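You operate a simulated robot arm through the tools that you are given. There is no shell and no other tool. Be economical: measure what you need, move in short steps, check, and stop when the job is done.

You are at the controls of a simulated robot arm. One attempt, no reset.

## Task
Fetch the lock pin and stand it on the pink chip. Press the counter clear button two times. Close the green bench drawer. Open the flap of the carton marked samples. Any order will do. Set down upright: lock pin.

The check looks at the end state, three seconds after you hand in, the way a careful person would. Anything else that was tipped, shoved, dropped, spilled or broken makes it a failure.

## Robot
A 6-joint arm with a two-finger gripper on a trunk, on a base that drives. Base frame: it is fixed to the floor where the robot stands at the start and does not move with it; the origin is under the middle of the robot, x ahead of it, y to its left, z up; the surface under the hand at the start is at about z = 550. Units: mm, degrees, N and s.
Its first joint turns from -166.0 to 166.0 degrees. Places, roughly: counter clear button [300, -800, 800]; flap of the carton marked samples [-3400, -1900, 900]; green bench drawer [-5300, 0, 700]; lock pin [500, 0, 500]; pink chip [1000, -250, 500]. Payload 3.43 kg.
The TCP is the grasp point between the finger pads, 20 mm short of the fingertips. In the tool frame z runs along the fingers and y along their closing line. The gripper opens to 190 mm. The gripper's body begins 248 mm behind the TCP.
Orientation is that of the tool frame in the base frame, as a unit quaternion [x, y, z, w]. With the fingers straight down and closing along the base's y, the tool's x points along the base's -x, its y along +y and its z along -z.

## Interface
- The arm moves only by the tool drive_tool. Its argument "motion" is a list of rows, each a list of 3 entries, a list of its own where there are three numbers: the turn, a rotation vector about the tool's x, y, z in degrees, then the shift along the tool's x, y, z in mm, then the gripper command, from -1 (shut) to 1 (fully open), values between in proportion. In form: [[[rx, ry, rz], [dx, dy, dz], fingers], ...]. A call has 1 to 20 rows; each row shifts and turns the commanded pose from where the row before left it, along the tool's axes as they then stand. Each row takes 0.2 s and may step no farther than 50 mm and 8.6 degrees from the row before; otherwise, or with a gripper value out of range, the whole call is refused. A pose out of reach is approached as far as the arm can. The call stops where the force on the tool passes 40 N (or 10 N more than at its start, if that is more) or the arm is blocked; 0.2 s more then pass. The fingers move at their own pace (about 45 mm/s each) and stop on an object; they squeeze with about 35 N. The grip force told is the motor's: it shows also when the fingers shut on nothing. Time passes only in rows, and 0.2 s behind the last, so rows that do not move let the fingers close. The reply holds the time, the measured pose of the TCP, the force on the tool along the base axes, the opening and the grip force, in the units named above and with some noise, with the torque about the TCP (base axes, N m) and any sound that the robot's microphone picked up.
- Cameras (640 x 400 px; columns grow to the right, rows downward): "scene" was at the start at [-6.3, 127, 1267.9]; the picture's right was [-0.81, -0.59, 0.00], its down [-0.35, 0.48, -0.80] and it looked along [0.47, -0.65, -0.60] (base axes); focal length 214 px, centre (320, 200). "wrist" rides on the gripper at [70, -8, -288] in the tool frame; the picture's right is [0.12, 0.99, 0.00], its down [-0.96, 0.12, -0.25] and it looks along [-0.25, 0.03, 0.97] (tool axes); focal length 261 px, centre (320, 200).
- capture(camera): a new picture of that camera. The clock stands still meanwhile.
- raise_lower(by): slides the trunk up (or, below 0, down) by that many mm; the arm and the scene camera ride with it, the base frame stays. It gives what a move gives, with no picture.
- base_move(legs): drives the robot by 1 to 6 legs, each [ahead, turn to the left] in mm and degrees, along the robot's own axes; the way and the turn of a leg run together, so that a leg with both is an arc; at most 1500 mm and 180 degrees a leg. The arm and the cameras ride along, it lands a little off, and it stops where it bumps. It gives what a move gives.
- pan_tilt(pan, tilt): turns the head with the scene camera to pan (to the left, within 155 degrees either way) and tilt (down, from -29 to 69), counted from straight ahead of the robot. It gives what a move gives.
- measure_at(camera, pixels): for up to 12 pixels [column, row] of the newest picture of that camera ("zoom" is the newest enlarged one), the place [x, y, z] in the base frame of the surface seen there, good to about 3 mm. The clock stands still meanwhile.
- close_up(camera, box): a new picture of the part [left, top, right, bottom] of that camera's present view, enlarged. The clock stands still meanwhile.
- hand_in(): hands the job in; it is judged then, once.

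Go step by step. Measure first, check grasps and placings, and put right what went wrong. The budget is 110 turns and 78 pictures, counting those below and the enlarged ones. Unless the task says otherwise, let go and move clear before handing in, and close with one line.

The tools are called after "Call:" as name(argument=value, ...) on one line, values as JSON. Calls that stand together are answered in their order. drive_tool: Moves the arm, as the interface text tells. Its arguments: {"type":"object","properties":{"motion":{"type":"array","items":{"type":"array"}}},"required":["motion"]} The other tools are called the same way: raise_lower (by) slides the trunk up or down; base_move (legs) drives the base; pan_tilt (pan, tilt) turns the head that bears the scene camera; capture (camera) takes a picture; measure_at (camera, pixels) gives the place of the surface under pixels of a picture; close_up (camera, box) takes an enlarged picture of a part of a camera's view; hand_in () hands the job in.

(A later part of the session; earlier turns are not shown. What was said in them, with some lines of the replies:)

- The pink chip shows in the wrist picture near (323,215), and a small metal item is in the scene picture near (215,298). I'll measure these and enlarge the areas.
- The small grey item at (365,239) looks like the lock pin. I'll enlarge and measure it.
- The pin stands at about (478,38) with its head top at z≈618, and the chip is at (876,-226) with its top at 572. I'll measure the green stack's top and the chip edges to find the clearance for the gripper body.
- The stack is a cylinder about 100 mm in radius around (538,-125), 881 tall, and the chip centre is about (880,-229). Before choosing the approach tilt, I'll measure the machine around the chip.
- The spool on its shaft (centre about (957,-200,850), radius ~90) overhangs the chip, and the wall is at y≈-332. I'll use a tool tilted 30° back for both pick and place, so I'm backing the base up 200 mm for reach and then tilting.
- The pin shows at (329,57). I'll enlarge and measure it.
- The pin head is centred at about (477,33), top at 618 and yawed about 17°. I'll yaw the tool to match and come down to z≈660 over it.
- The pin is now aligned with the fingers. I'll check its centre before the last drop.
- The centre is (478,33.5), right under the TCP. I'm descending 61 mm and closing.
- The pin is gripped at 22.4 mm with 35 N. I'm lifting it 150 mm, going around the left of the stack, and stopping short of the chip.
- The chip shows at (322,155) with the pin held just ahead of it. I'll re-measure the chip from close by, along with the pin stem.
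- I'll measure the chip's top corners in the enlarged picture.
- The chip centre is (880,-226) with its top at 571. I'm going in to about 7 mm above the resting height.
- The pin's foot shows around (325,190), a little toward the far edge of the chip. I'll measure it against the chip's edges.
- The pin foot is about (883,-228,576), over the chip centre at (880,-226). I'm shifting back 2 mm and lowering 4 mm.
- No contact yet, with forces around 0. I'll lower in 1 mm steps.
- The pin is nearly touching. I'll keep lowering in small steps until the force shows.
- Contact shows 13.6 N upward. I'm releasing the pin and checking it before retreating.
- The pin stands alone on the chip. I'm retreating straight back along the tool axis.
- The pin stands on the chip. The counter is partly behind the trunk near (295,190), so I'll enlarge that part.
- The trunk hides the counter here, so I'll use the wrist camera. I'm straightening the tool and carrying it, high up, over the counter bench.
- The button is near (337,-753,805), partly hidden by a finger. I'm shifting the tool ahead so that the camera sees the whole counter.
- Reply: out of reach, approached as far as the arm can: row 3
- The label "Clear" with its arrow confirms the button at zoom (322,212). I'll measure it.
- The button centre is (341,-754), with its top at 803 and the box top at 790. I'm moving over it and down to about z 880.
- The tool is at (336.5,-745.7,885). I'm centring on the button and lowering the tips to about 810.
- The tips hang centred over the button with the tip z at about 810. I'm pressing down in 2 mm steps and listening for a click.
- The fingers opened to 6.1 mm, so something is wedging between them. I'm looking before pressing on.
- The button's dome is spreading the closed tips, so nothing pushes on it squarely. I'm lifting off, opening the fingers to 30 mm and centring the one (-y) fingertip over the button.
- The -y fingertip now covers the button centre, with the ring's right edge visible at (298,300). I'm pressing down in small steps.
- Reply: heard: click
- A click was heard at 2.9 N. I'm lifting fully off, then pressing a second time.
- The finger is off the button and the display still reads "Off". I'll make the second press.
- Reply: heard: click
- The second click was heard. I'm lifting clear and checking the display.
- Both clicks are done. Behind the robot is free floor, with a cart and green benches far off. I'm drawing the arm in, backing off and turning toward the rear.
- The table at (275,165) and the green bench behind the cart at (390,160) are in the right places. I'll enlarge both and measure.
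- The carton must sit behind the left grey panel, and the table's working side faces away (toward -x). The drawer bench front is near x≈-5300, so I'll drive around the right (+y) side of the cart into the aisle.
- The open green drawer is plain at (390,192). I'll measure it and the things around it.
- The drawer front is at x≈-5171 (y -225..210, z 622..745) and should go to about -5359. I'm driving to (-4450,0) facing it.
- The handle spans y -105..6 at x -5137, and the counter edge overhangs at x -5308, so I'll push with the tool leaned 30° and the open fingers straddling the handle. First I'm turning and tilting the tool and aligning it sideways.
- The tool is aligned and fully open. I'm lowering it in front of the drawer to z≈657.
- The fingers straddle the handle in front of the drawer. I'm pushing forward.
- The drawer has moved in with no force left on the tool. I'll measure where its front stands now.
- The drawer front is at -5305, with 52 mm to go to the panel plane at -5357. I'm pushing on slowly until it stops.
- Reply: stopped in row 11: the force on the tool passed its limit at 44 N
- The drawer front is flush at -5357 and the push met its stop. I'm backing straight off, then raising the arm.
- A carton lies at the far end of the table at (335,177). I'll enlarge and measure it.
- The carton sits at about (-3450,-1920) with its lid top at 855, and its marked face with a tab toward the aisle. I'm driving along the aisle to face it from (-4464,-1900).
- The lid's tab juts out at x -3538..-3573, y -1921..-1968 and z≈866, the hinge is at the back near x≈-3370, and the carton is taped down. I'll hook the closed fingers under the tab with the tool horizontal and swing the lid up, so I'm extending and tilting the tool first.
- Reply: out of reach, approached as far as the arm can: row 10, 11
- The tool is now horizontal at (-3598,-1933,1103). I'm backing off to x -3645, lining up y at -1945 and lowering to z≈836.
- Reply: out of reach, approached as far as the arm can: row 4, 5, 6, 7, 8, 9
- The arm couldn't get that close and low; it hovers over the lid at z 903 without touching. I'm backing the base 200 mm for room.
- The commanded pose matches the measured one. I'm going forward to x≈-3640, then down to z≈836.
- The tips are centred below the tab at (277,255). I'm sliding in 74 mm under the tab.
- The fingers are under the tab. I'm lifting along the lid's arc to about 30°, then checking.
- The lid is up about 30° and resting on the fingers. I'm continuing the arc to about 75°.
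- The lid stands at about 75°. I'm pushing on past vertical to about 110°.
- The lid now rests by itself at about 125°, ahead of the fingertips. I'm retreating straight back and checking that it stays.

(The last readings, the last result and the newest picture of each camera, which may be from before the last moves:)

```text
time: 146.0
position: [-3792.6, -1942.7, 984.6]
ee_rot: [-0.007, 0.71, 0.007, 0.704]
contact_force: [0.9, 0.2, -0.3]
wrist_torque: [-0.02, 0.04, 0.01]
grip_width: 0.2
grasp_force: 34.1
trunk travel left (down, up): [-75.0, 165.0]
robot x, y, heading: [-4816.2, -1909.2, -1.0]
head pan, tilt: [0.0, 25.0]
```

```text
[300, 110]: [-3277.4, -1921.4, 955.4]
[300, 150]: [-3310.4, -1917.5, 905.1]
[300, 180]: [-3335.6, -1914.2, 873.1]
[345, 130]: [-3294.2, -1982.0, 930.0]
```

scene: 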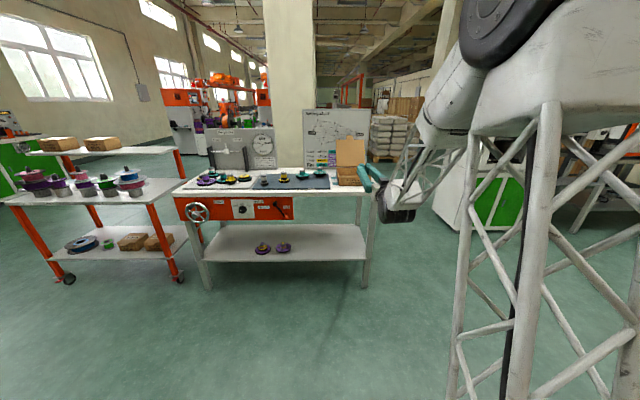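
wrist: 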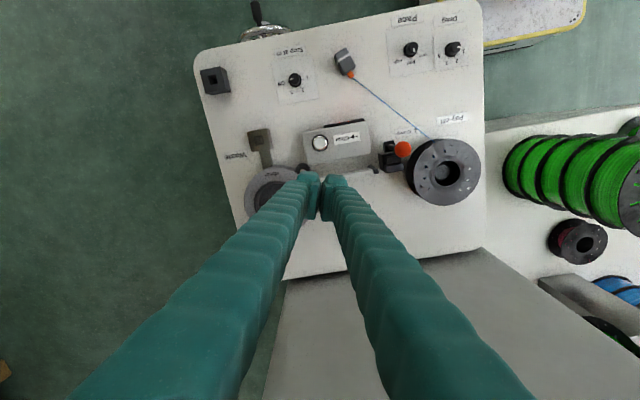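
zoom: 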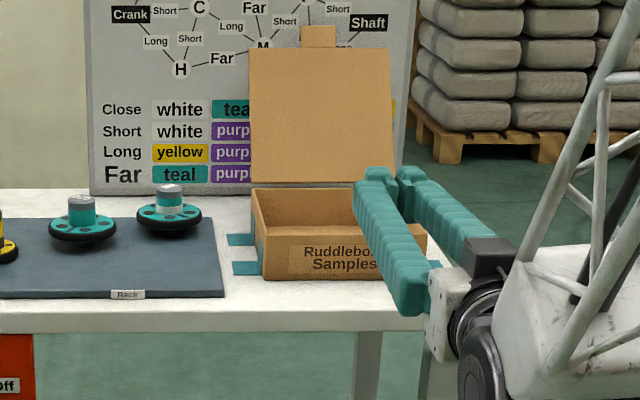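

The flap stays open at about 125°. One last look at the drawer to confirm it stayed shut.

Call:
pan_tilt(pan=108, tilt=22)

Call:
capture(camera="scene")

Call:
close_up(camera="scene", box=[240, 140, 400, 240])

```text
time: 147.8
position: [-3792.5, -1941.5, 984.1]
ee_rot: [-0.007, 0.71, 0.007, 0.705]
contact_force: [-0.7, -0.4, 0.8]
wrist_torque: [-0.03, 0.02, -0.01]
grip_width: 0.0
grasp_force: 34.4
trunk travel left (down, up): [-75.0, 165.0]
robot x, y, heading: [-4814.8, -1908.5, -0.7]
head pan, tilt: [108.0, 22.0]
```

```text
14 pictures are left
```

scene: 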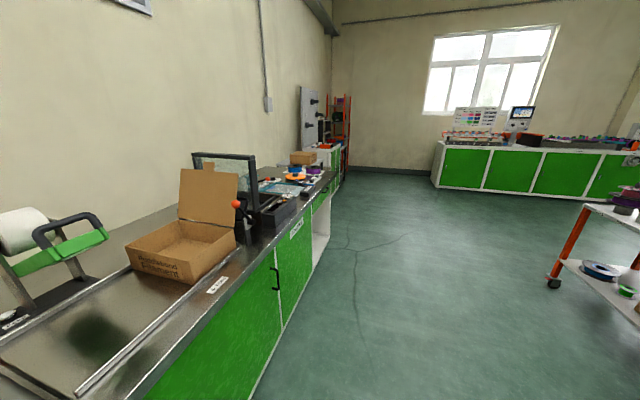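

```text
4.00 times, centred on (320, 190) of scene
```

zoom: 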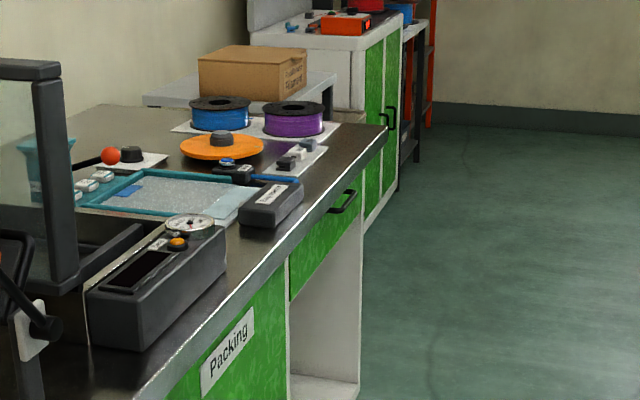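

The drawer is shut flush, the flap is open, the button was pressed twice and the pin stands on the chip. The arm is clear, so I'm handing in.

Call:
hand_in()

```text
The job is handed in.
```

The job is handed in: the lock pin stands upright on the pink chip, the counter clear button was pressed twice (two clicks heard), the green bench drawer is shut flush, and the samples carton flap is open.
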